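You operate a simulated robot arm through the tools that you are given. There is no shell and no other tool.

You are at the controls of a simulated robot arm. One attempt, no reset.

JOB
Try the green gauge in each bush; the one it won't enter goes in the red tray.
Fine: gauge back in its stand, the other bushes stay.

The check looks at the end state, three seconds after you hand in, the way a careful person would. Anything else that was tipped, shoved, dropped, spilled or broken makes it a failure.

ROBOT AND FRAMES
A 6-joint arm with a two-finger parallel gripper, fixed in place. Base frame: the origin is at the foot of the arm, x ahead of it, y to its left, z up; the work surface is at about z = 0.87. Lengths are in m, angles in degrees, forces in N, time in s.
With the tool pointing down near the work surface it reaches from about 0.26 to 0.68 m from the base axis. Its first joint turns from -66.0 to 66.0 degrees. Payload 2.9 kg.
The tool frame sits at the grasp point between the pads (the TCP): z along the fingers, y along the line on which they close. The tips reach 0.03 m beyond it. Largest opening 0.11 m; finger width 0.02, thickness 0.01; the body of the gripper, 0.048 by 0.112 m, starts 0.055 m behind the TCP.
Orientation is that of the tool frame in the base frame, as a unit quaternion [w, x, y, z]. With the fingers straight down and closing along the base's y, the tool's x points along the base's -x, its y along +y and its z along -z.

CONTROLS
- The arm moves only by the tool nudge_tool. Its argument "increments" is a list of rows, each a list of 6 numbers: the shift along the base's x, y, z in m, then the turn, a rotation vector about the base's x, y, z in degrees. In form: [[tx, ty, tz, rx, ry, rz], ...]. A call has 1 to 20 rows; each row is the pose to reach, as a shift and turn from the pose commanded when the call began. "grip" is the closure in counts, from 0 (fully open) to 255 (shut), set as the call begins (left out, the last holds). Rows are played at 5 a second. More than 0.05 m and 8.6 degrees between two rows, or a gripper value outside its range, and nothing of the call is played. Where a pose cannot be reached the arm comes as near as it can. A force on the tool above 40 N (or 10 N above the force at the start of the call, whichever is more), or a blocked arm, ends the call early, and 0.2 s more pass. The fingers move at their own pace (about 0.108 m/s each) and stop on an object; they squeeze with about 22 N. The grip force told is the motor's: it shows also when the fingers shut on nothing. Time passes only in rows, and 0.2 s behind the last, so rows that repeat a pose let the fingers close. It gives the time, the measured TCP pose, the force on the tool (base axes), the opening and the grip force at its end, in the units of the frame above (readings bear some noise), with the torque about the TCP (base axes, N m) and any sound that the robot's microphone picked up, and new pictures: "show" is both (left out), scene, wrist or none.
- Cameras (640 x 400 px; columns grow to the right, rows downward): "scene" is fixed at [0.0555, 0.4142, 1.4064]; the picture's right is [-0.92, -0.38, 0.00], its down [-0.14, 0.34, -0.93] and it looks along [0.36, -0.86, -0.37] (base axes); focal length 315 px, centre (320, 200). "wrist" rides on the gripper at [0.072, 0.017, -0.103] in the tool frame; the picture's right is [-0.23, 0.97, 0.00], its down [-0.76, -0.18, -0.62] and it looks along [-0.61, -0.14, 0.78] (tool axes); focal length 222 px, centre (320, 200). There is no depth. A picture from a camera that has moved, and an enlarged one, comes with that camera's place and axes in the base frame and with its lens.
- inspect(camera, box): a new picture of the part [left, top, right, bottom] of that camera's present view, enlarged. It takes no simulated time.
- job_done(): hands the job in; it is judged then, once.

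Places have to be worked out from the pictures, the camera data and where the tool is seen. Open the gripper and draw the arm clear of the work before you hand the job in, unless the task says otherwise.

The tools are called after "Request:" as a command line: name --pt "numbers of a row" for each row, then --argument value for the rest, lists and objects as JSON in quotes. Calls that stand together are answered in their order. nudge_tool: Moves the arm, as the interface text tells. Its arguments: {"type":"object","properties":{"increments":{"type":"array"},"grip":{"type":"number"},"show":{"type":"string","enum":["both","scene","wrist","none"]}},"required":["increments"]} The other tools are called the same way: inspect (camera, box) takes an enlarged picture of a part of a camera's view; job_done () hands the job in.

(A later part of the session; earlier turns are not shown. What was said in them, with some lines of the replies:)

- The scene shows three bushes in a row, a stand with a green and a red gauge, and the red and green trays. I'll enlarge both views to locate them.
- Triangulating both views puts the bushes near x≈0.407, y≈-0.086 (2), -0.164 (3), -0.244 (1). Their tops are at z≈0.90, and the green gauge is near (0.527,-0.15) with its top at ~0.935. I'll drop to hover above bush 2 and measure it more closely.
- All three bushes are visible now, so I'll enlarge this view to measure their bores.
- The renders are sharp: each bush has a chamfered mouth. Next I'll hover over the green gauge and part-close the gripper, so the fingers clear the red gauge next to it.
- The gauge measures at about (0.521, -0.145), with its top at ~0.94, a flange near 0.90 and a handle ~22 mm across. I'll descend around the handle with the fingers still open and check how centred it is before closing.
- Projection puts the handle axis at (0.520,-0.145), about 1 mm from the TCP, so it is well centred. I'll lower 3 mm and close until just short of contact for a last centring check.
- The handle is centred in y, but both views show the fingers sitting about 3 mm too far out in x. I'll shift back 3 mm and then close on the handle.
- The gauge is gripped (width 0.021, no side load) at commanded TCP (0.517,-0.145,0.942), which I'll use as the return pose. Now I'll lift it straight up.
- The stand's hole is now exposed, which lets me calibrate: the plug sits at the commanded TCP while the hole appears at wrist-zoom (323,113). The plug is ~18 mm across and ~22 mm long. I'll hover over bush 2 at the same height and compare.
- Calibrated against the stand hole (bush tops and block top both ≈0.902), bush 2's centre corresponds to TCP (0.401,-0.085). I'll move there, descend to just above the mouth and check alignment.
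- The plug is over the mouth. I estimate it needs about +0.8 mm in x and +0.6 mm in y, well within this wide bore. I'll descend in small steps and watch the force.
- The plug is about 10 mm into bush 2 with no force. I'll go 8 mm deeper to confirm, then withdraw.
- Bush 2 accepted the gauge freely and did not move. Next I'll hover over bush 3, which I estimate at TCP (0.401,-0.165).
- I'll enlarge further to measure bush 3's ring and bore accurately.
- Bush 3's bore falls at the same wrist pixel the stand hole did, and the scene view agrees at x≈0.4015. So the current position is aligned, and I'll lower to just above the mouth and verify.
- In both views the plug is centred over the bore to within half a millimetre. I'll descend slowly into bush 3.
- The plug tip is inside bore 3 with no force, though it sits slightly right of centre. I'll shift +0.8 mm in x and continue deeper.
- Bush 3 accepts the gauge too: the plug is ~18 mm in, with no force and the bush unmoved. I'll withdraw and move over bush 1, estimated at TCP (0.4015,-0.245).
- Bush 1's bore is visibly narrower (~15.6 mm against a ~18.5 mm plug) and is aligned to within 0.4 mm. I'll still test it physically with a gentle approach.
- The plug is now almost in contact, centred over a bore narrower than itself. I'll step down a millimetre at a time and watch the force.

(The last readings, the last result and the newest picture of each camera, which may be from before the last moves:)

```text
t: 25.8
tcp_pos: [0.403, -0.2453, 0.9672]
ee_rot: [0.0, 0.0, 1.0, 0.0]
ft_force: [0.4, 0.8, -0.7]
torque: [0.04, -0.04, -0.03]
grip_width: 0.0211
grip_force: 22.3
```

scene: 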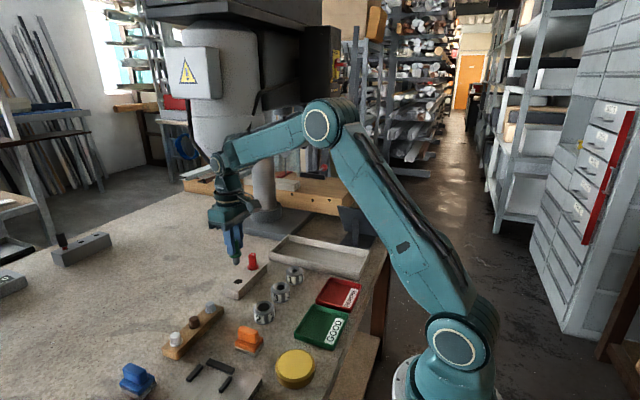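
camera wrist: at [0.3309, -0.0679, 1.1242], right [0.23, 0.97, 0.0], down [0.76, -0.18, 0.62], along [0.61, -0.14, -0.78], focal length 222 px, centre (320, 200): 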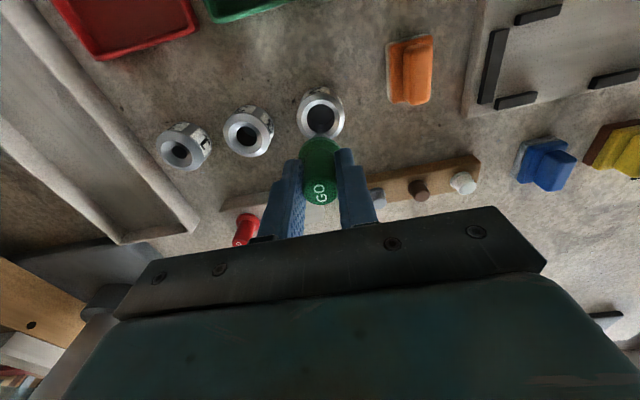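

There is still no contact at z=0.967, so I'll continue down in small steps.

Request:
nudge_tool --pt "0 0 -0.0005 0 0 0" --pt "0 0 -0.001 0 0 0" --pt "0 0 -0.001 0 0 0" --show "none"

Request:
nudge_tool --pt "0 0 -0.0005 0 0 0" --pt "0 0 -0.001 0 0 0" --pt "0 0 -0.001 0 0 0" --show "none"

Request:
inspect --camera "scene" --box '[265, 245, 325, 295]'

Request:
inspect --camera "wrist" --box '[280, 100, 360, 160]'

```text
t: 26.6
tcp_pos: [0.4037, -0.2457, 0.965]
ee_rot: [0.0, 0.0, 1.0, -0.001]
ft_force: [-0.7, 0.0, 0.2]
torque: [-0.02, 0.01, -0.02]
grip_width: 0.0209
grip_force: 21.5
```

```text
t: 27.4
tcp_pos: [0.4027, -0.2447, 0.9659]
ee_rot: [-0.001, 0.0, 1.0, 0.0]
ft_force: [-1.6, 1.2, 6.6]
torque: [0.07, 0.11, -0.02]
grip_width: 0.0206
grip_force: 21.8
```

```text
8.00 times, centred on (295, 270) of scene
camera zoom: at [0.0554, 0.4142, 1.4064], right [-0.92, -0.38, 0.0], down [-0.14, 0.34, -0.93], along [0.36, -0.86, -0.37], focal length 2522 px, centre (520, -360)
```

zoom: 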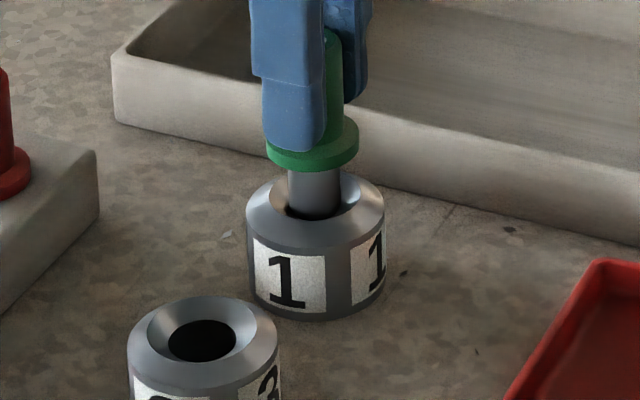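

```text
6.67 times, centred on (320, 130) of wrist
camera zoom: at [0.3303, -0.2276, 1.0685], right [0.23, 0.97, 0.0], down [0.76, -0.18, 0.62], along [0.61, -0.14, -0.78], focal length 1481 px, centre (320, 667)
```

zoom: 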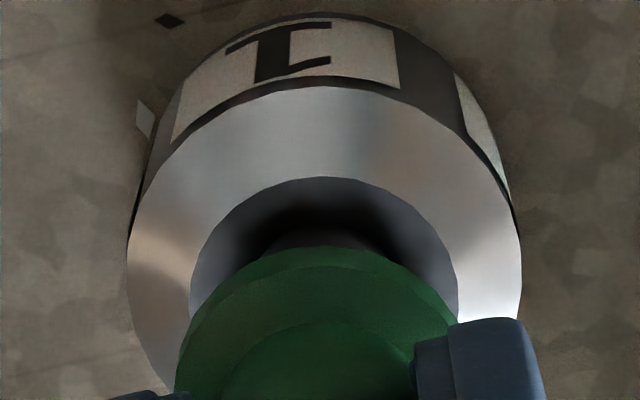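

Contact shows at z=0.965 with 6.6 N upward, and the plug covers the bore. One more small push will confirm it refuses.

Request:
nudge_tool --pt "0 0 -0.0005 0 0 0" --pt "0 0 -0.001 0 0 0" --pt "0 0 -0.001 0 0 0" --show "none"

Request:
inspect --camera "scene" --box '[265, 245, 325, 295]'

```text
t: 28.2
tcp_pos: [0.4033, -0.2449, 0.9647]
ee_rot: [0.001, 0.001, 1.0, 0.0]
ft_force: [-3.4, 2.9, 16.1]
torque: [0.25, 0.15, 0.03]
grip_width: 0.021
grip_force: 22.4
```

```text
8.00 times, centred on (295, 270) of scene
camera zoom: at [0.0552, 0.4144, 1.4064], right [-0.92, -0.38, 0.0], down [-0.14, 0.34, -0.93], along [0.36, -0.86, -0.37], focal length 2522 px, centre (520, -360)
```

zoom: 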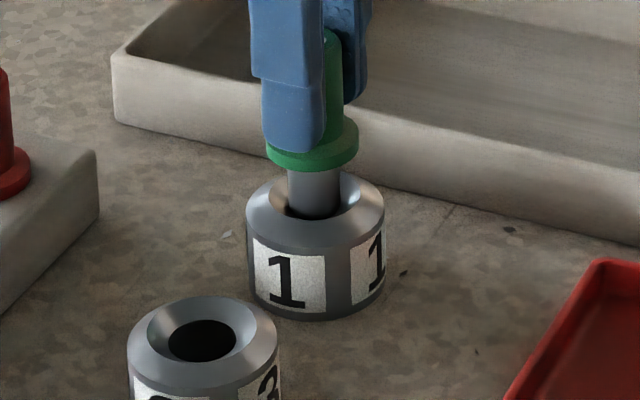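

Bush 1 refuses the gauge: force climbs to 16 N with no entry. I'll withdraw and carry the gauge back over its stand, keeping clear of the red gauge.

Request:
nudge_tool --pt "0 0 0.005 0 0 0" --pt "0 0 0.02 0 0 0" --pt "0 0 0.04 0 0 0" --pt "0 0 0.058 0 0 0" --pt "0.01 0.035 0.058 0 0 0" --pt "0.02 0.07 0.058 0 0 0" --pt "0.04 0.0994 0.058 0 0 0" --pt "0.08 0.0994 0.058 0 0 0" --pt "0.1151 0.0994 0.058 0 0 0" --pt "0.1151 0.0994 0.058 0 0 0" --pt "0.1151 0.0994 0.058 0 0 0" --show "scene"

Request:
inspect --camera "scene" --box '[200, 210, 300, 300]'

Request:
inspect --camera "wrist" --box '[240, 80, 400, 220]'

```text
t: 30.6
tcp_pos: [0.5187, -0.145, 1.023]
ee_rot: [0.0, 0.0, 1.0, 0.0]
ft_force: [0.0, -0.8, -0.2]
torque: [-0.02, -0.01, 0.02]
grip_width: 0.0207
grip_force: 22.2
```

scene: 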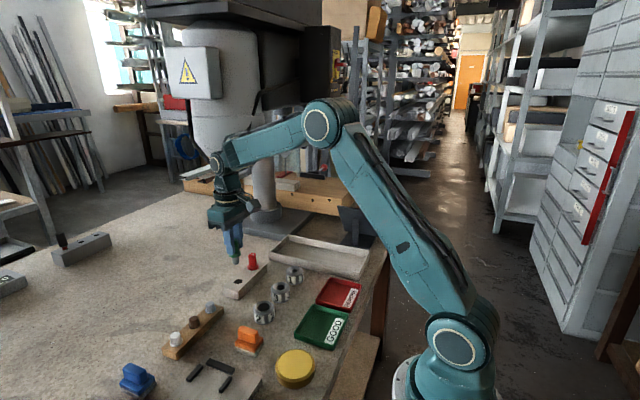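

```text
4.44 times, centred on (250, 255) of scene
camera zoom: at [0.0555, 0.4142, 1.4064], right [-0.92, -0.38, 0.0], down [-0.14, 0.34, -0.93], along [0.36, -0.86, -0.37], focal length 1401 px, centre (631, -44)
```

zoom: 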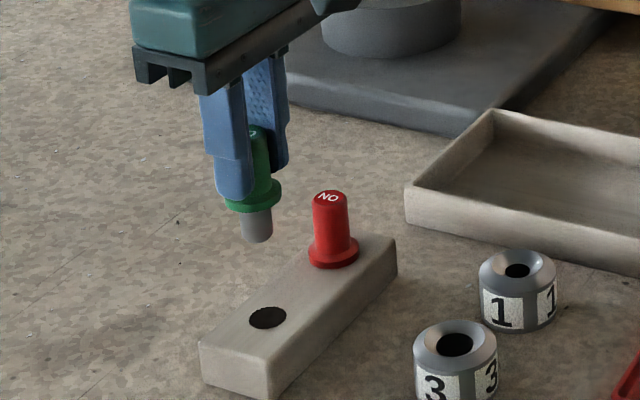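

```text
2.86 times, centred on (320, 150) of wrist
camera zoom: at [0.4459, -0.1277, 1.1253], right [0.23, 0.97, 0.0], down [0.76, -0.18, 0.62], along [0.61, -0.14, -0.78], focal length 635 px, centre (320, 343)
```

zoom: 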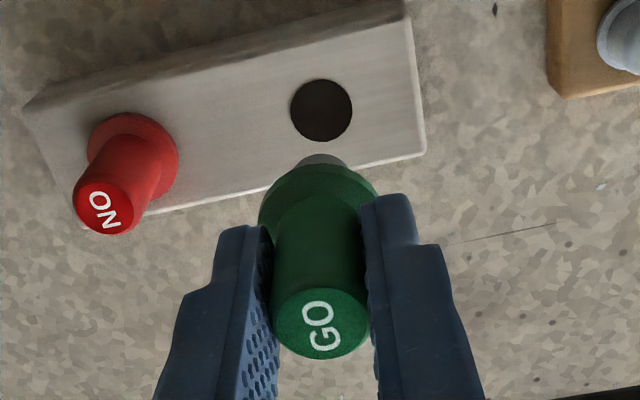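

The gauge sits in the fingers as before. The hole appears ~2 px off its reference, so I'll correct by (-0.6,-0.4) mm, lower to just above the hole and check.

Request:
nudge_tool --pt "-0.0006 -0.0004 -0.016 0 0 0" --pt "-0.0006 -0.0004 -0.032 0 0 0" --pt "-0.0006 -0.0004 -0.046 0 0 0" --pt "-0.0006 -0.0004 -0.052 0 0 0" --pt "-0.0006 -0.0004 -0.052 0 0 0" --pt "-0.0006 -0.0004 -0.052 0 0 0" --show "none"

Request:
inspect --camera "scene" --box '[210, 250, 270, 300]'

Request:
inspect --camera "wrist" --box '[280, 100, 360, 160]'

```text
t: 32.0
tcp_pos: [0.5176, -0.1459, 0.9703]
ee_rot: [0.0, 0.0, 1.0, 0.0]
ft_force: [-0.1, 0.4, -0.7]
torque: [0.01, 0.0, 0.0]
grip_width: 0.021
grip_force: 21.9
```

```text
8.00 times, centred on (240, 275) of scene
camera zoom: at [0.0555, 0.4141, 1.4064], right [-0.92, -0.38, 0.0], down [-0.14, 0.34, -0.93], along [0.36, -0.86, -0.37], focal length 2522 px, centre (960, -400)
```

zoom: 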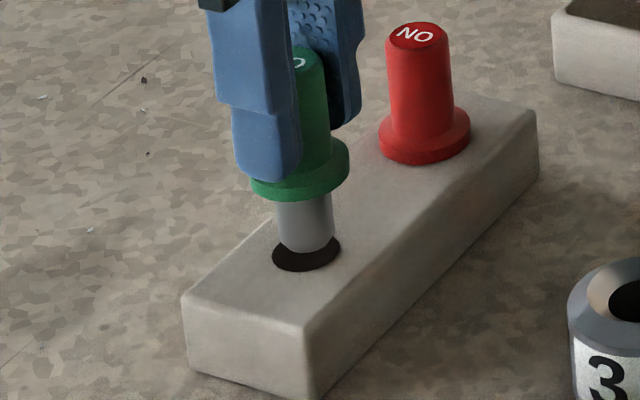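

```text
6.67 times, centred on (320, 130) of wrist
camera zoom: at [0.4451, -0.1287, 1.0733], right [0.23, 0.97, 0.0], down [0.76, -0.18, 0.62], along [0.61, -0.14, -0.78], focal length 1481 px, centre (320, 667)
```

zoom: 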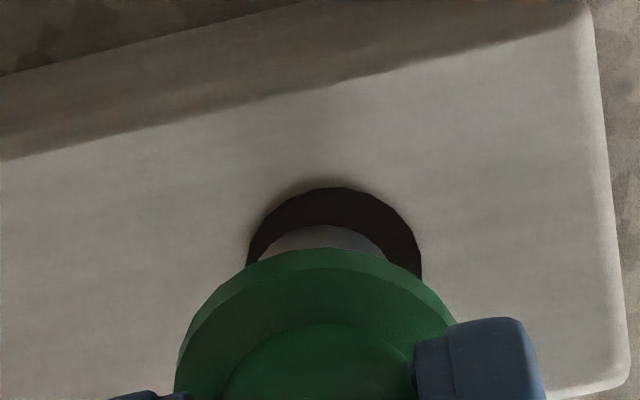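

In the wrist view the hole centre (334) is right of the plug (323), so the plug is ~1.1 mm short in y; in x it is aligned. I'll shift y by +1 mm and insert slowly.

Request:
nudge_tool --pt "0 0.001 0 0 0 0" --pt "0 0.001 -0.002 0 0 0" --pt "0 0.001 -0.004 0 0 0" --pt "0 0.001 -0.006 0 0 0" --pt "0 0.001 -0.008 0 0 0" --pt "0 0.001 -0.01 0 0 0" --pt "0 0.001 -0.01 0 0 0" --show "none"

Request:
inspect --camera "scene" --box '[210, 250, 270, 300]'

Request:
inspect --camera "wrist" --box '[280, 100, 360, 160]'

```text
t: 33.6
tcp_pos: [0.5172, -0.1456, 0.9611]
ee_rot: [0.0, 0.001, 1.0, 0.0]
ft_force: [0.9, -0.4, -0.4]
torque: [0.01, -0.02, 0.02]
grip_width: 0.0208
grip_force: 21.8
```

```text
8.00 times, centred on (240, 275) of scene
camera zoom: at [0.0555, 0.4142, 1.4064], right [-0.92, -0.38, 0.0], down [-0.14, 0.34, -0.93], along [0.36, -0.86, -0.37], focal length 2522 px, centre (960, -400)
```

zoom: 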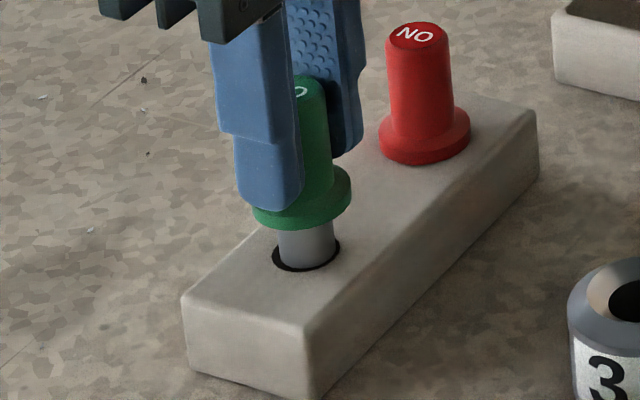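

```text
6.67 times, centred on (320, 130) of wrist
camera zoom: at [0.4448, -0.1278, 1.0632], right [0.23, 0.97, 0.0], down [0.76, -0.18, 0.62], along [0.61, -0.14, -0.78], focal length 1481 px, centre (320, 667)
```

zoom: 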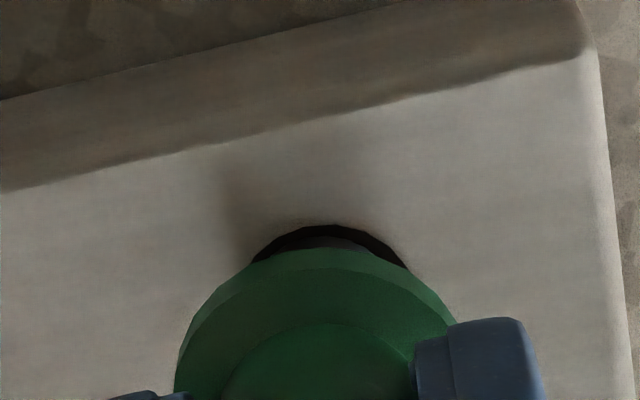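

The plug is inside the stand hole with clear margin all round. I'll lower it to just above seating.

Request:
nudge_tool --pt "0 0 -0.003 0 0 0" --pt "0 0 -0.006 0 0 0" --pt "0 0 -0.009 0 0 0" --pt "0 0 -0.012 0 0 0" --pt "0 0 -0.015 0 0 0" --pt "0 0 -0.0165 0 0 0" --pt "0 0 -0.0165 0 0 0" --show "none"

Request:
nudge_tool --pt "0 0 -0.0005 0 0 0" --pt "0 0 -0.001 0 0 0" --pt "0 0 -0.001 0 0 0" --show "none"

Request:
inspect --camera "scene" --box '[210, 250, 270, 300]'

```text
t: 35.2
tcp_pos: [0.5168, -0.1451, 0.9435]
ee_rot: [0.0, 0.0, 1.0, 0.0]
ft_force: [0.3, -0.9, -1.8]
torque: [0.02, -0.02, 0.02]
grip_width: 0.0207
grip_force: 21.7
```

```text
t: 36.0
tcp_pos: [0.518, -0.1443, 0.9412]
ee_rot: [0.0, 0.0, 1.0, 0.0]
ft_force: [0.5, -0.1, -1.0]
torque: [-0.01, -0.01, -0.05]
grip_width: 0.0206
grip_force: 22.5
```

```text
8.00 times, centred on (240, 275) of scene
camera zoom: at [0.0555, 0.4142, 1.4064], right [-0.92, -0.38, 0.0], down [-0.14, 0.34, -0.93], along [0.36, -0.86, -0.37], focal length 2522 px, centre (960, -400)
```

zoom: 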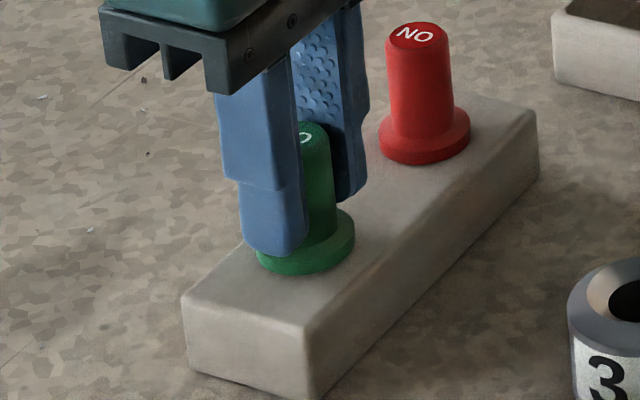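

It looks seated, so one more 0.5 mm step to feel for contact before releasing.

Request:
nudge_tool --pt "0 0 -0.0004 0 0 0" --pt "0 0 -0.0007 0 0 0" --pt "0 0 -0.0007 0 0 0" --show "none"

```text
t: 36.8
tcp_pos: [0.5179, -0.1453, 0.9426]
ee_rot: [0.0, 0.0, 1.0, 0.0]
ft_force: [0.4, -0.9, -0.2]
torque: [0.01, -0.01, 0.01]
grip_width: 0.0208
grip_force: 22.4
```

It's within a fraction of a millimetre of seated. I'll release to a limited opening (clear of the red gauge), raise straight up and check.

Request:
nudge_tool --pt "0 0 0 0 0 0" --pt "0 0 0 0 0 0" --pt "0 0 0 0 0 0" --pt "0 0 0 0 0 0" --grip 130 --show "none"

Request:
nudge_tool --pt "0 0 0.01 0 0 0" --pt "0 0 0.025 0 0 0" --pt "0 0 0.045 0 0 0" --pt "0 0 0.08 0 0 0" --pt "0 0 0.08 0 0 0" --show "scene"

Request:
inspect --camera "scene" --box '[210, 240, 370, 350]'

Request:
inspect --camera "wrist" --box '[240, 80, 400, 220]'

```text
t: 37.8
tcp_pos: [0.518, -0.1453, 0.9425]
ee_rot: [0.0, 0.0, 1.0, 0.0]
ft_force: [-0.2, -0.8, 0.9]
torque: [-0.03, 0.01, 0.02]
grip_width: 0.0538
grip_force: 0.2
```

```text
t: 39.0
tcp_pos: [0.5185, -0.1449, 1.0227]
ee_rot: [0.0, 0.0, 1.0, 0.0]
ft_force: [0.3, -0.4, 0.6]
torque: [-0.01, 0.02, -0.03]
grip_width: 0.054
grip_force: 0.2
```

scene: 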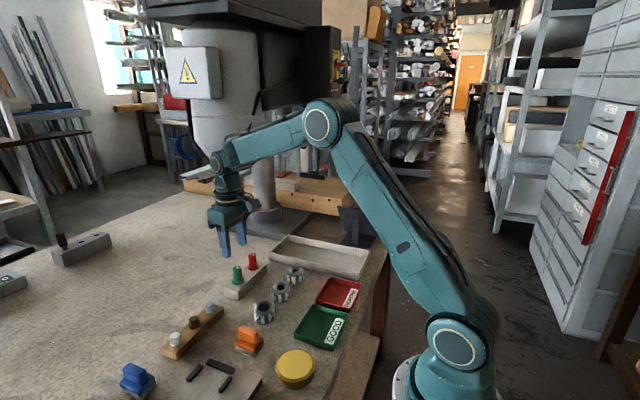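

```text
3.64 times, centred on (290, 295) of scene
camera zoom: at [0.0555, 0.4142, 1.4064], right [-0.92, -0.38, 0.0], down [-0.14, 0.34, -0.93], along [0.36, -0.86, -0.37], focal length 1146 px, centre (429, -146)
```

zoom: 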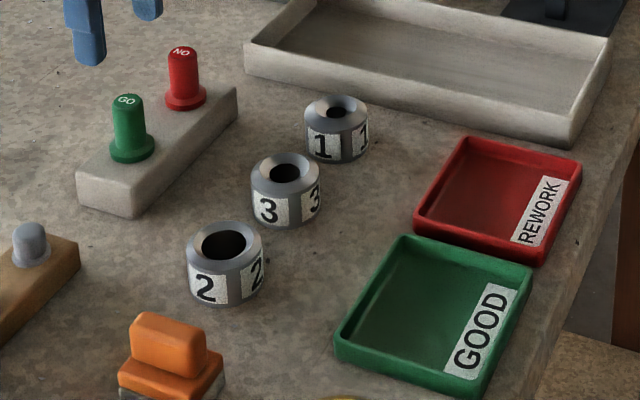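

```text
2.86 times, centred on (320, 150) of wrist
camera zoom: at [0.4451, -0.1276, 1.1261], right [0.23, 0.97, 0.0], down [0.76, -0.18, 0.62], along [0.61, -0.14, -0.78], focal length 635 px, centre (320, 343)
```

zoom: 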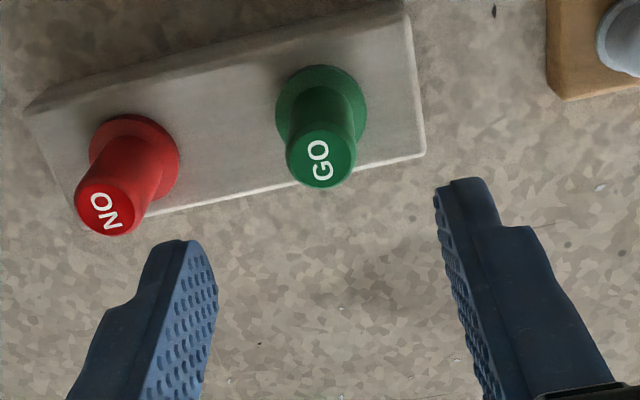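

The gauge is back in its stand and all three bushes stand where they were. Next I'll go above bush 1 (axis ≈ (0.4035,-0.2443)) with the fingers at ~68 mm, to fit between bush 3 and the grey tray.

Request:
nudge_tool --pt "-0.028 -0.025 0 0 0 0" --pt "-0.056 -0.05 0 0 0 0" --pt "-0.084 -0.075 0 0 0 0" --pt "-0.113 -0.0997 0 0 0 0" --pt "-0.113 -0.0997 -0.022 0 0 0" --pt "-0.113 -0.0997 -0.042 0 0 0" --pt "-0.113 -0.0997 -0.042 0 0 0" --pt "-0.113 -0.0997 -0.042 0 0 0" --grip 97 --show "wrist"

Request:
inspect --camera "scene" --box '[250, 230, 350, 310]'

Request:
inspect --camera "wrist" --box '[220, 80, 420, 230]'

```text
t: 40.8
tcp_pos: [0.4055, -0.2466, 0.98]
ee_rot: [-0.001, 0.001, 1.0, 0.0]
ft_force: [-1.5, -0.4, -0.2]
torque: [0.02, 0.01, -0.01]
grip_width: 0.0684
grip_force: 0.1
camera wrist: at [0.3323, -0.2277, 1.0832], right [0.23, 0.97, 0.0], down [0.76, -0.18, 0.62], along [0.61, -0.14, -0.78], focal length 222 px, centre (320, 200)
```

wrist: 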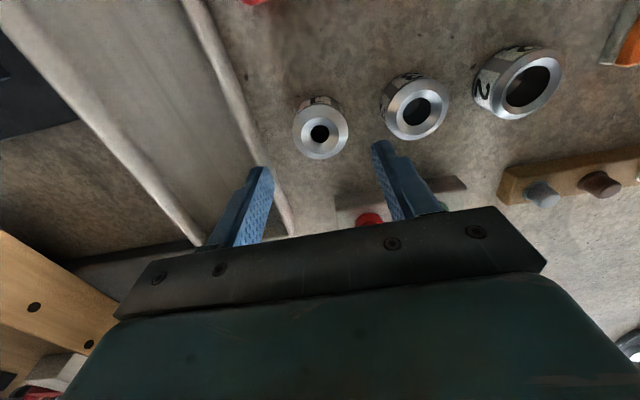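

```text
5.00 times, centred on (300, 270) of scene
camera zoom: at [0.0555, 0.4142, 1.4064], right [-0.92, -0.38, 0.0], down [-0.14, 0.34, -0.93], along [0.36, -0.86, -0.37], focal length 1576 px, centre (420, -150)
```

zoom: 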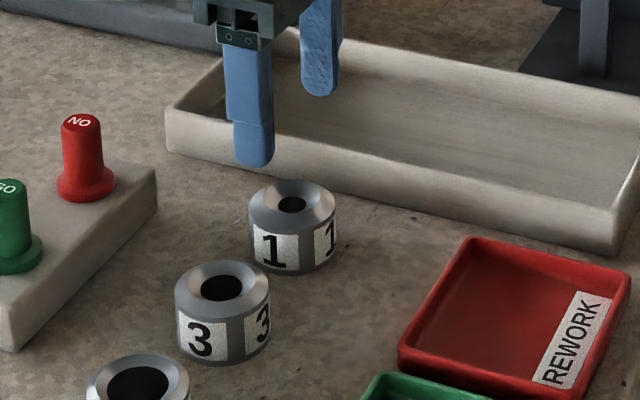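

```text
2.67 times, centred on (320, 155) of wrist
camera zoom: at [0.3323, -0.2277, 1.0832], right [0.23, 0.97, 0.0], down [0.76, -0.18, 0.62], along [0.61, -0.14, -0.78], focal length 592 px, centre (320, 320)
```

zoom: 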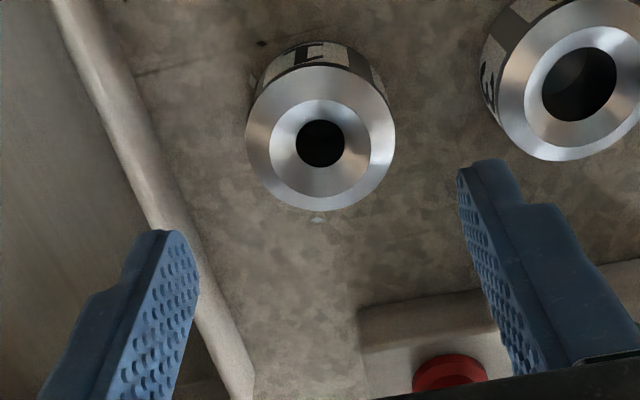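

The bore projects onto the tool axis (bush ≈ (0.402,-0.244)) and the grey tray wall is at y≈-0.301. With a ~63 mm opening both sides clear, so I'll descend around bush 1.

Request:
nudge_tool --pt "-0.001 0.0003 -0.01 0 0 0" --pt "-0.001 0.0003 -0.025 0 0 0" --pt "-0.001 0.0003 -0.04 0 0 0" --pt "-0.001 0.0003 -0.055 0 0 0" --pt "-0.001 0.0003 -0.065 0 0 0" --pt "-0.001 0.0003 -0.072 0 0 0" --pt "-0.001 0.0003 -0.072 0 0 0" --grip 108 --show "none"

Request:
inspect --camera "scene" --box '[250, 245, 330, 305]'

Request:
inspect --camera "wrist" --box '[220, 80, 420, 230]'

```text
t: 42.4
tcp_pos: [0.4031, -0.2448, 0.9087]
ee_rot: [0.0, 0.0, 1.0, 0.0]
ft_force: [-0.5, 0.3, -0.8]
torque: [0.0, -0.02, 0.02]
grip_width: 0.0634
grip_force: 0.0
```

```text
6.67 times, centred on (290, 275) of scene
camera zoom: at [0.0555, 0.4142, 1.4064], right [-0.92, -0.38, 0.0], down [-0.14, 0.34, -0.93], along [0.36, -0.86, -0.37], focal length 2101 px, centre (520, -300)
```

zoom: 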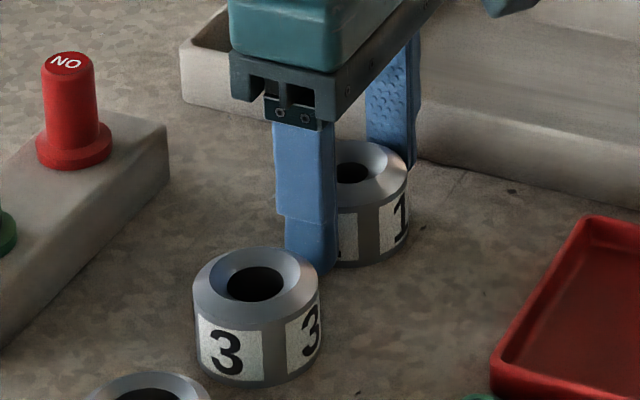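

```text
2.67 times, centred on (320, 155) of wrist
camera zoom: at [0.3307, -0.2275, 1.0109], right [0.23, 0.97, 0.0], down [0.76, -0.18, 0.62], along [0.61, -0.14, -0.78], focal length 592 px, centre (320, 320)
```

zoom: 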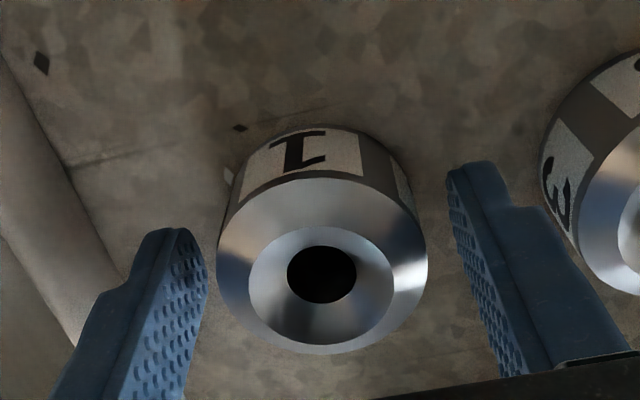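

The bush is centred between the fingers in both directions, so I'll close the gripper.

Request:
nudge_tool --pt "0 0 -0.002 0 0 0" --pt "0 0 -0.002 0 0 0" --pt "0 0 -0.002 0 0 0" --pt "0 0 -0.002 0 0 0" --pt "0 0 -0.002 0 0 0" --grip 255 --show "none"

Request:
nudge_tool --pt "0 0 0.01 0 0 0" --pt "0 0 0.025 0 0 0" --pt "0 0 0.045 0 0 0" --pt "0 0 0.065 0 0 0" --pt "0 0 0.065 0 0 0" --show "none"

Request:
inspect --camera "scene" --box '[240, 220, 370, 320]'

Request:
inspect --camera "wrist" --box '[100, 0, 420, 230]'

```text
t: 43.6
tcp_pos: [0.4031, -0.2454, 0.9071]
ee_rot: [0.001, 0.0, 1.0, -0.001]
ft_force: [-2.4, 0.6, 17.0]
torque: [0.28, -0.01, -0.01]
grip_width: 0.0477
grip_force: 22.0
```

```text
t: 44.8
tcp_pos: [0.4034, -0.2453, 0.9714]
ee_rot: [0.0, 0.0, 1.0, 0.0]
ft_force: [0.6, 0.0, -3.3]
torque: [-0.02, 0.02, 0.03]
grip_width: 0.0474
grip_force: 22.2
```

```text
4.00 times, centred on (305, 270) of scene
camera zoom: at [0.0555, 0.4141, 1.4064], right [-0.92, -0.38, 0.0], down [-0.14, 0.34, -0.93], along [0.36, -0.86, -0.37], focal length 1261 px, centre (380, -80)
```

zoom: 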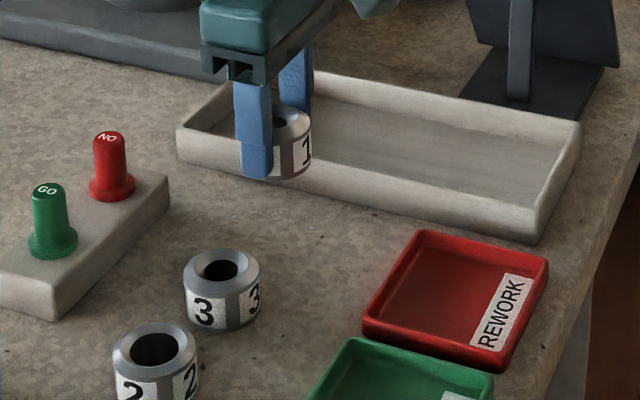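

```text
1.74 times, centred on (260, 115) of wrist
camera zoom: at [0.3308, -0.2276, 1.074], right [0.23, 0.97, 0.0], down [0.76, -0.18, 0.62], along [0.61, -0.14, -0.78], focal length 386 px, centre (424, 348)
```

zoom: 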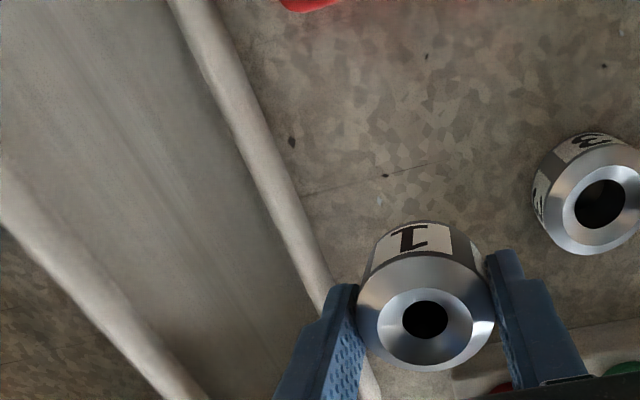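

Bush 1 is held (width 0.0475) and lifted clear; the fingertips only brushed the table. The red tray spans about x 0.215–0.307, y -0.165 to -0.27, so I'll carry the bush over its centre (0.261,-0.217).

Request:
nudge_tool --pt "-0.0354 0.007 0.01 0 0 0" --pt "-0.0708 0.014 0.01 0 0 0" --pt "-0.1062 0.021 0.01 0 0 0" --pt "-0.1415 0.027 0.01 0 0 0" --pt "-0.1415 0.027 0.0 0 0 0" --pt "-0.1415 0.027 0.0 0 0 0" --pt "-0.1415 0.027 0.0 0 0 0" --show "both"

Request:
inspect --camera "scene" --box '[280, 240, 380, 320]'

Request:
inspect --camera "wrist" --box '[180, 30, 460, 230]'

```text
t: 46.4
tcp_pos: [0.2633, -0.2186, 0.9719]
ee_rot: [0.0, 0.001, 1.0, 0.0]
ft_force: [0.3, 0.0, -3.1]
torque: [-0.01, -0.04, -0.02]
grip_width: 0.0473
grip_force: 22.3
camera wrist: at [0.1899, -0.2, 1.0744], right [0.23, 0.97, 0.0], down [0.76, -0.18, 0.62], along [0.61, -0.14, -0.78], focal length 222 px, centre (320, 200)
```

scene: 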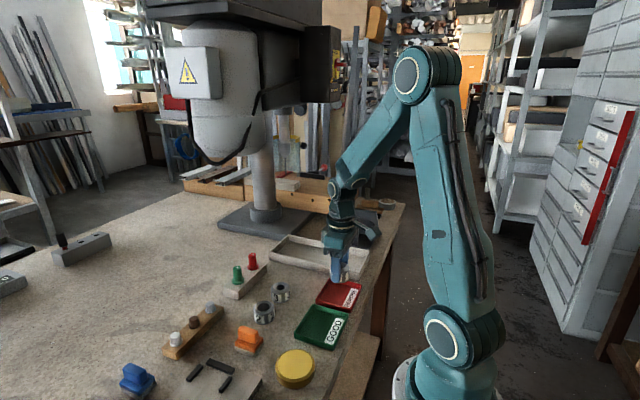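
wrist: 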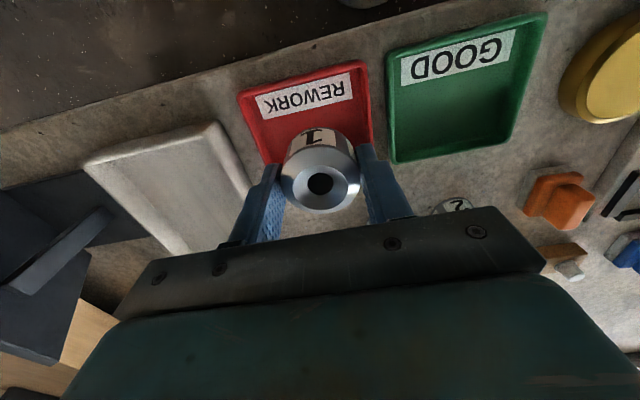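

```text
5.00 times, centred on (330, 280) of scene
camera zoom: at [0.0555, 0.4141, 1.4064], right [-0.92, -0.38, 0.0], down [-0.14, 0.34, -0.93], along [0.36, -0.86, -0.37], focal length 1576 px, centre (270, -200)
```

zoom: 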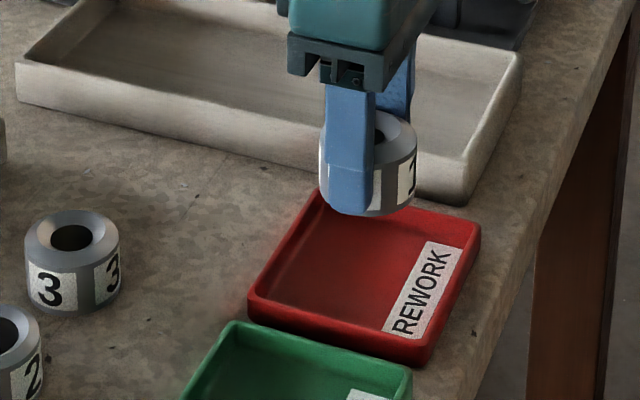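

```text
2.00 times, centred on (320, 130) of wrist
camera zoom: at [0.1899, -0.2, 1.0744], right [0.23, 0.97, 0.0], down [0.76, -0.18, 0.62], along [0.61, -0.14, -0.78], focal length 444 px, centre (320, 340)
```

zoom: 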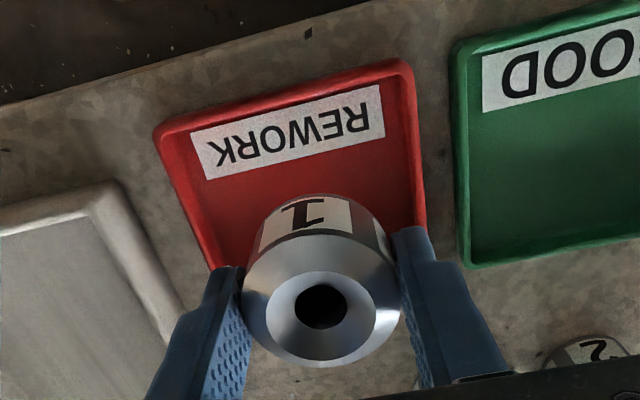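

From the wrist view the tray spans y -0.273 to -0.174 and x 0.217 to ~0.307, so I'll shift to (0.265,-0.2235). Then I'll lower to just above the tray floor.

Request:
nudge_tool --pt "0.004 -0.0065 0 0 0 0" --pt "0.004 -0.0065 -0.015 0 0 0" --pt "0.004 -0.0065 -0.03 0 0 0" --pt "0.004 -0.0065 -0.045 0 0 0" --pt "0.004 -0.0065 -0.055 0 0 0" --pt "0.004 -0.0065 -0.055 0 0 0" --show "none"

Request:
inspect --camera "scene" --box '[290, 245, 380, 320]'

Request:
inspect --camera "wrist" --box '[180, 30, 460, 230]'

```text
t: 47.8
tcp_pos: [0.2659, -0.2225, 0.9164]
ee_rot: [0.0, 0.0, 1.0, -0.001]
ft_force: [0.7, -0.2, -2.9]
torque: [0.01, -0.02, -0.03]
grip_width: 0.0476
grip_force: 21.9
```

```text
5.33 times, centred on (335, 282) of scene
camera zoom: at [0.0555, 0.4141, 1.4064], right [-0.92, -0.38, 0.0], down [-0.14, 0.34, -0.93], along [0.36, -0.86, -0.37], focal length 1681 px, centre (240, -240)
```

zoom: 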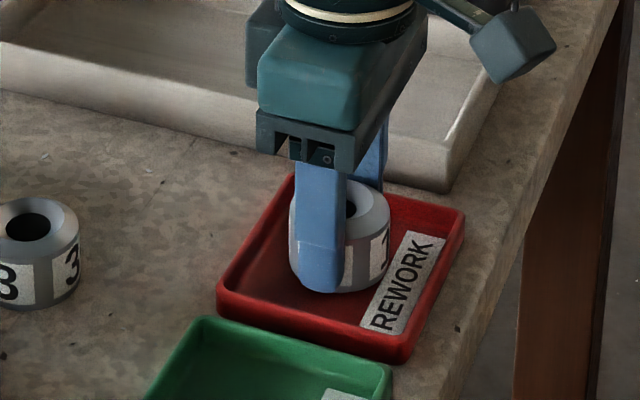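

```text
2.00 times, centred on (320, 130) of wrist
camera zoom: at [0.1933, -0.2062, 1.0191], right [0.23, 0.97, 0.0], down [0.76, -0.18, 0.62], along [0.61, -0.14, -0.78], focal length 444 px, centre (320, 340)
```

zoom: 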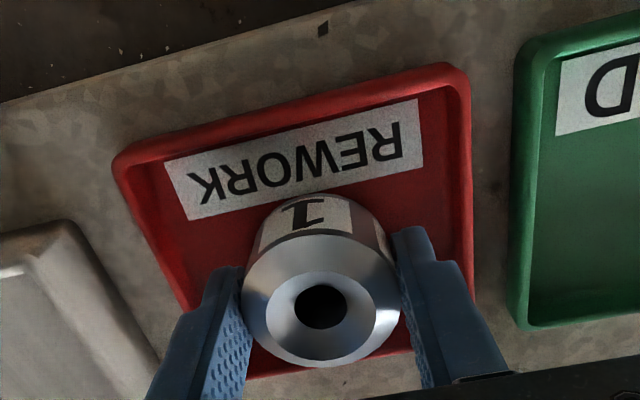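

The bush is inside the tray walls and nearly on the floor, so I'll lower by millimetres until I feel contact.

Request:
nudge_tool --pt "0 0 -0.001 0 0 0" --pt "0 0 -0.002 0 0 0" --pt "0 0 -0.003 0 0 0" --pt "0 0 -0.003 0 0 0" --show "none"

Request:
nudge_tool --pt "0 0 -0.0005 0 0 0" --pt "0 0 -0.001 0 0 0" --pt "0 0 -0.001 0 0 0" --show "none"

```text
t: 48.8
tcp_pos: [0.2663, -0.2245, 0.9127]
ee_rot: [-0.001, 0.0, 1.0, 0.0]
ft_force: [0.7, -0.6, -3.4]
torque: [0.01, 0.02, -0.02]
grip_width: 0.0478
grip_force: 22.4
```

```text
t: 49.6
tcp_pos: [0.2674, -0.2237, 0.9129]
ee_rot: [0.0, 0.0, 1.0, -0.001]
ft_force: [0.2, 0.4, -3.1]
torque: [-0.01, 0.04, 0.02]
grip_width: 0.0475
grip_force: 22.3
```

No contact yet at z≈0.912, so I'll continue in 0.7 mm steps.

Request:
nudge_tool --pt "0 0 -0.0007 0 0 0" --pt "0 0 -0.0007 0 0 0" --show "none"

Request:
nudge_tool --pt "0 0 -0.0007 0 0 0" --pt "0 0 -0.0007 0 0 0" --show "none"

```text
t: 50.2
tcp_pos: [0.2655, -0.2245, 0.9122]
ee_rot: [0.0, 0.0, 1.0, 0.0]
ft_force: [0.9, -0.7, -3.0]
torque: [-0.01, 0.03, 0.03]
grip_width: 0.0475
grip_force: 22.0
```

```text
t: 50.8
tcp_pos: [0.2658, -0.222, 0.9111]
ee_rot: [0.0, 0.0, 1.0, 0.0]
ft_force: [-0.9, -0.3, 2.1]
torque: [0.0, -0.07, -0.01]
grip_width: 0.0478
grip_force: 22.1
```

The force went from -3 to +2 N, so the bush is resting on the floor. I'll release with a small opening inside the tray, then rise straight up.

Request:
nudge_tool --pt "0 0 0 0 0 0" --pt "0 0 0 0 0 0" --pt "0 0 0 0 0 0" --grip 124 --show "none"

Request:
inspect --camera "wrist" --box '[180, 30, 460, 230]'

```text
t: 51.6
tcp_pos: [0.2666, -0.2228, 0.9113]
ee_rot: [0.0, 0.0, 1.0, 0.0]
ft_force: [0.8, 0.3, -0.2]
torque: [-0.02, 0.02, -0.02]
grip_width: 0.0564
grip_force: 0.2
```

```text
2.00 times, centred on (320, 130) of wrist
camera zoom: at [0.1932, -0.2065, 1.0136], right [0.23, 0.97, 0.0], down [0.76, -0.18, 0.62], along [0.61, -0.14, -0.78], focal length 444 px, centre (320, 340)
```

zoom: 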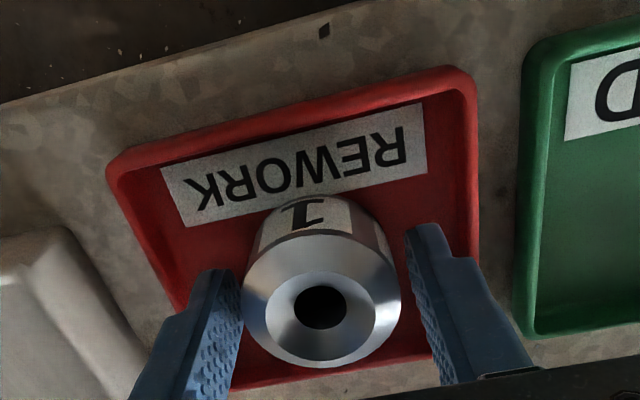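

The fingers are free of bush 1 and it stands upright in the red tray. I'll rise straight up, well clear.

Request:
nudge_tool --pt "0 0 0.01 0 0 0" --pt "0 0 0.03 0 0 0" --pt "0 0 0.06 0 0 0" --pt "0 0 0.1 0 0 0" --pt "0 0 0.145 0 0 0" --pt "0.03 0.03 0.18 0 0 0" --pt "0.06 0.06 0.21 0 0 0" --pt "0.09 0.09 0.23 0 0 0" --pt "0.1 0.12 0.25 0 0 0" --pt "0.1 0.15 0.27 0 0 0" --pt "0.1 0.15 0.27 0 0 0" --show "both"

Request:
inspect --camera "scene" --box '[210, 230, 370, 350]'

```text
refused: row 6 steps farther than a row can; nothing moved
```

```text
3.33 times, centred on (290, 290) of scene
camera zoom: at [0.0555, 0.4142, 1.4064], right [-0.92, -0.38, 0.0], down [-0.14, 0.34, -0.93], along [0.36, -0.86, -0.37], focal length 1051 px, centre (420, -100)
```

zoom: 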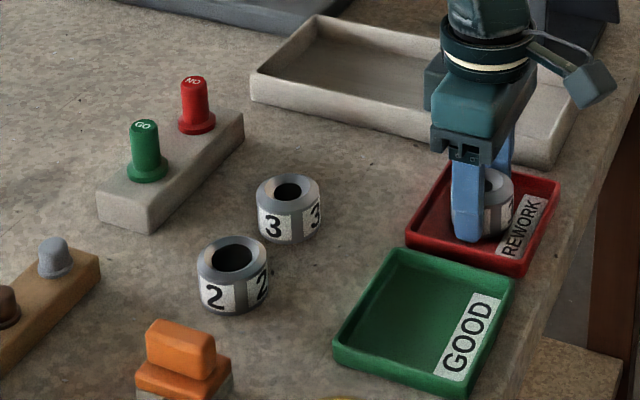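

The call was refused because one step was too large, and nothing moved. I'll repeat the retreat with smaller steps.

Request:
nudge_tool --pt "0 0 0.01 0 0 0" --pt "0 0 0.03 0 0 0" --pt "0 0 0.06 0 0 0" --pt "0 0 0.1 0 0 0" --pt "0 0 0.14 0 0 0" --pt "0 0 0.18 0 0 0" --pt "0.02 0.025 0.21 0 0 0" --pt "0.04 0.05 0.24 0 0 0" --pt "0.06 0.08 0.26 0 0 0" --pt "0.08 0.11 0.28 0 0 0" --pt "0.1 0.14 0.29 0 0 0" --pt "0.1 0.14 0.29 0 0 0" --show "both"

Request:
inspect --camera "scene" --box '[210, 230, 370, 350]'

```text
t: 54.2
tcp_pos: [0.366, -0.0831, 1.2009]
ee_rot: [-0.001, 0.0, 1.0, 0.0]
ft_force: [-0.1, 0.5, -0.3]
torque: [-0.01, 0.04, 0.0]
grip_width: 0.0565
grip_force: 0.1
camera wrist: at [0.2937, -0.0652, 1.3042], right [0.23, 0.97, 0.0], down [0.76, -0.18, 0.62], along [0.61, -0.14, -0.78], focal length 222 px, centre (320, 200)
```

scene: 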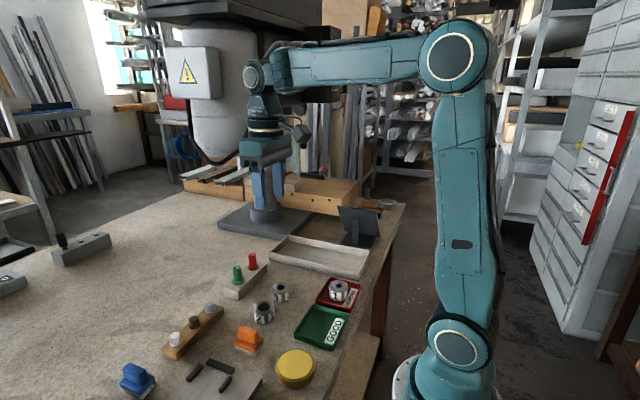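
wrist: 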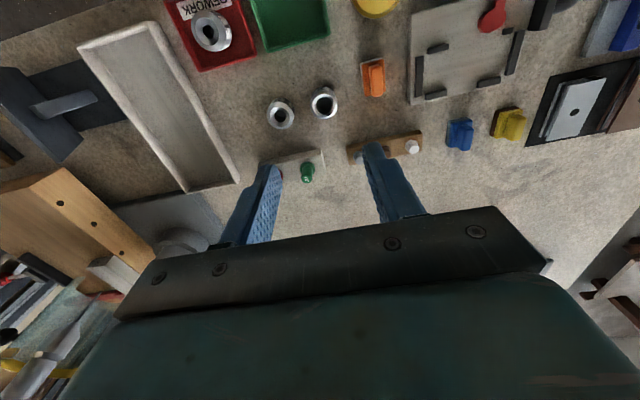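

```text
3.33 times, centred on (290, 290) of scene
camera zoom: at [0.0555, 0.4142, 1.4064], right [-0.92, -0.38, 0.0], down [-0.14, 0.34, -0.93], along [0.36, -0.86, -0.37], focal length 1051 px, centre (420, -100)
```

zoom: 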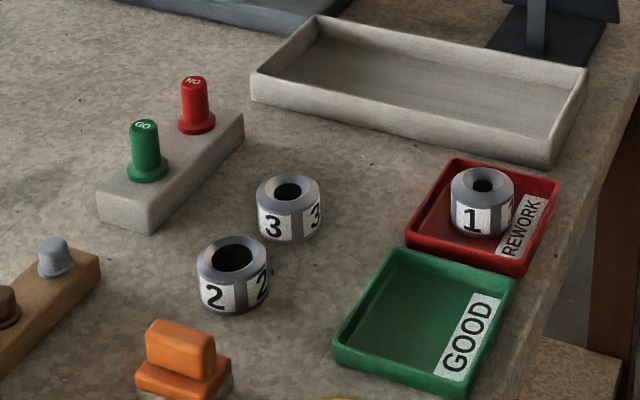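

Everything is in place: bush 1 is in the red tray, bushes 2 and 3 haven't moved, and the green gauge is seated in its stand. I'll open the gripper fully and hand in.

Request:
nudge_tool --pt "0 0 0 0 0 0" --pt "0 0 0 0 0 0" --pt "0 0 0 0 0 0" --grip 0 --show "none"

Request:
job_done

```text
t: 55.0
tcp_pos: [0.3668, -0.0825, 1.2006]
ee_rot: [0.0, 0.001, 1.0, -0.001]
ft_force: [-0.3, -0.1, -0.3]
torque: [-0.03, 0.01, 0.01]
grip_width: 0.11
grip_force: 0.1
```

```text
The job is handed in.
```

The green gauge would not enter bush 1, so bush 1 is now in the red tray and the job is handed in.

- **Bush 2:** the plug went about 18 mm in with no resistance. The bush stayed in place.
- **Bush 3:** the plug also went about 18 mm in with no resistance. The bush stayed in place.
- **Bush 1:** the plug stopped on the mouth, and the force rose to about 16 N with no entry. Its bore looks about 15.6 mm wide against a plug of roughly 18.5 mm.

The gauge is back in its stand next to the red one. While I gripped bush 1, the fingertips touched the table at about 17 N, but the pictures show nothing else moved. The arm is raised clear of the work with the gripper fully open.
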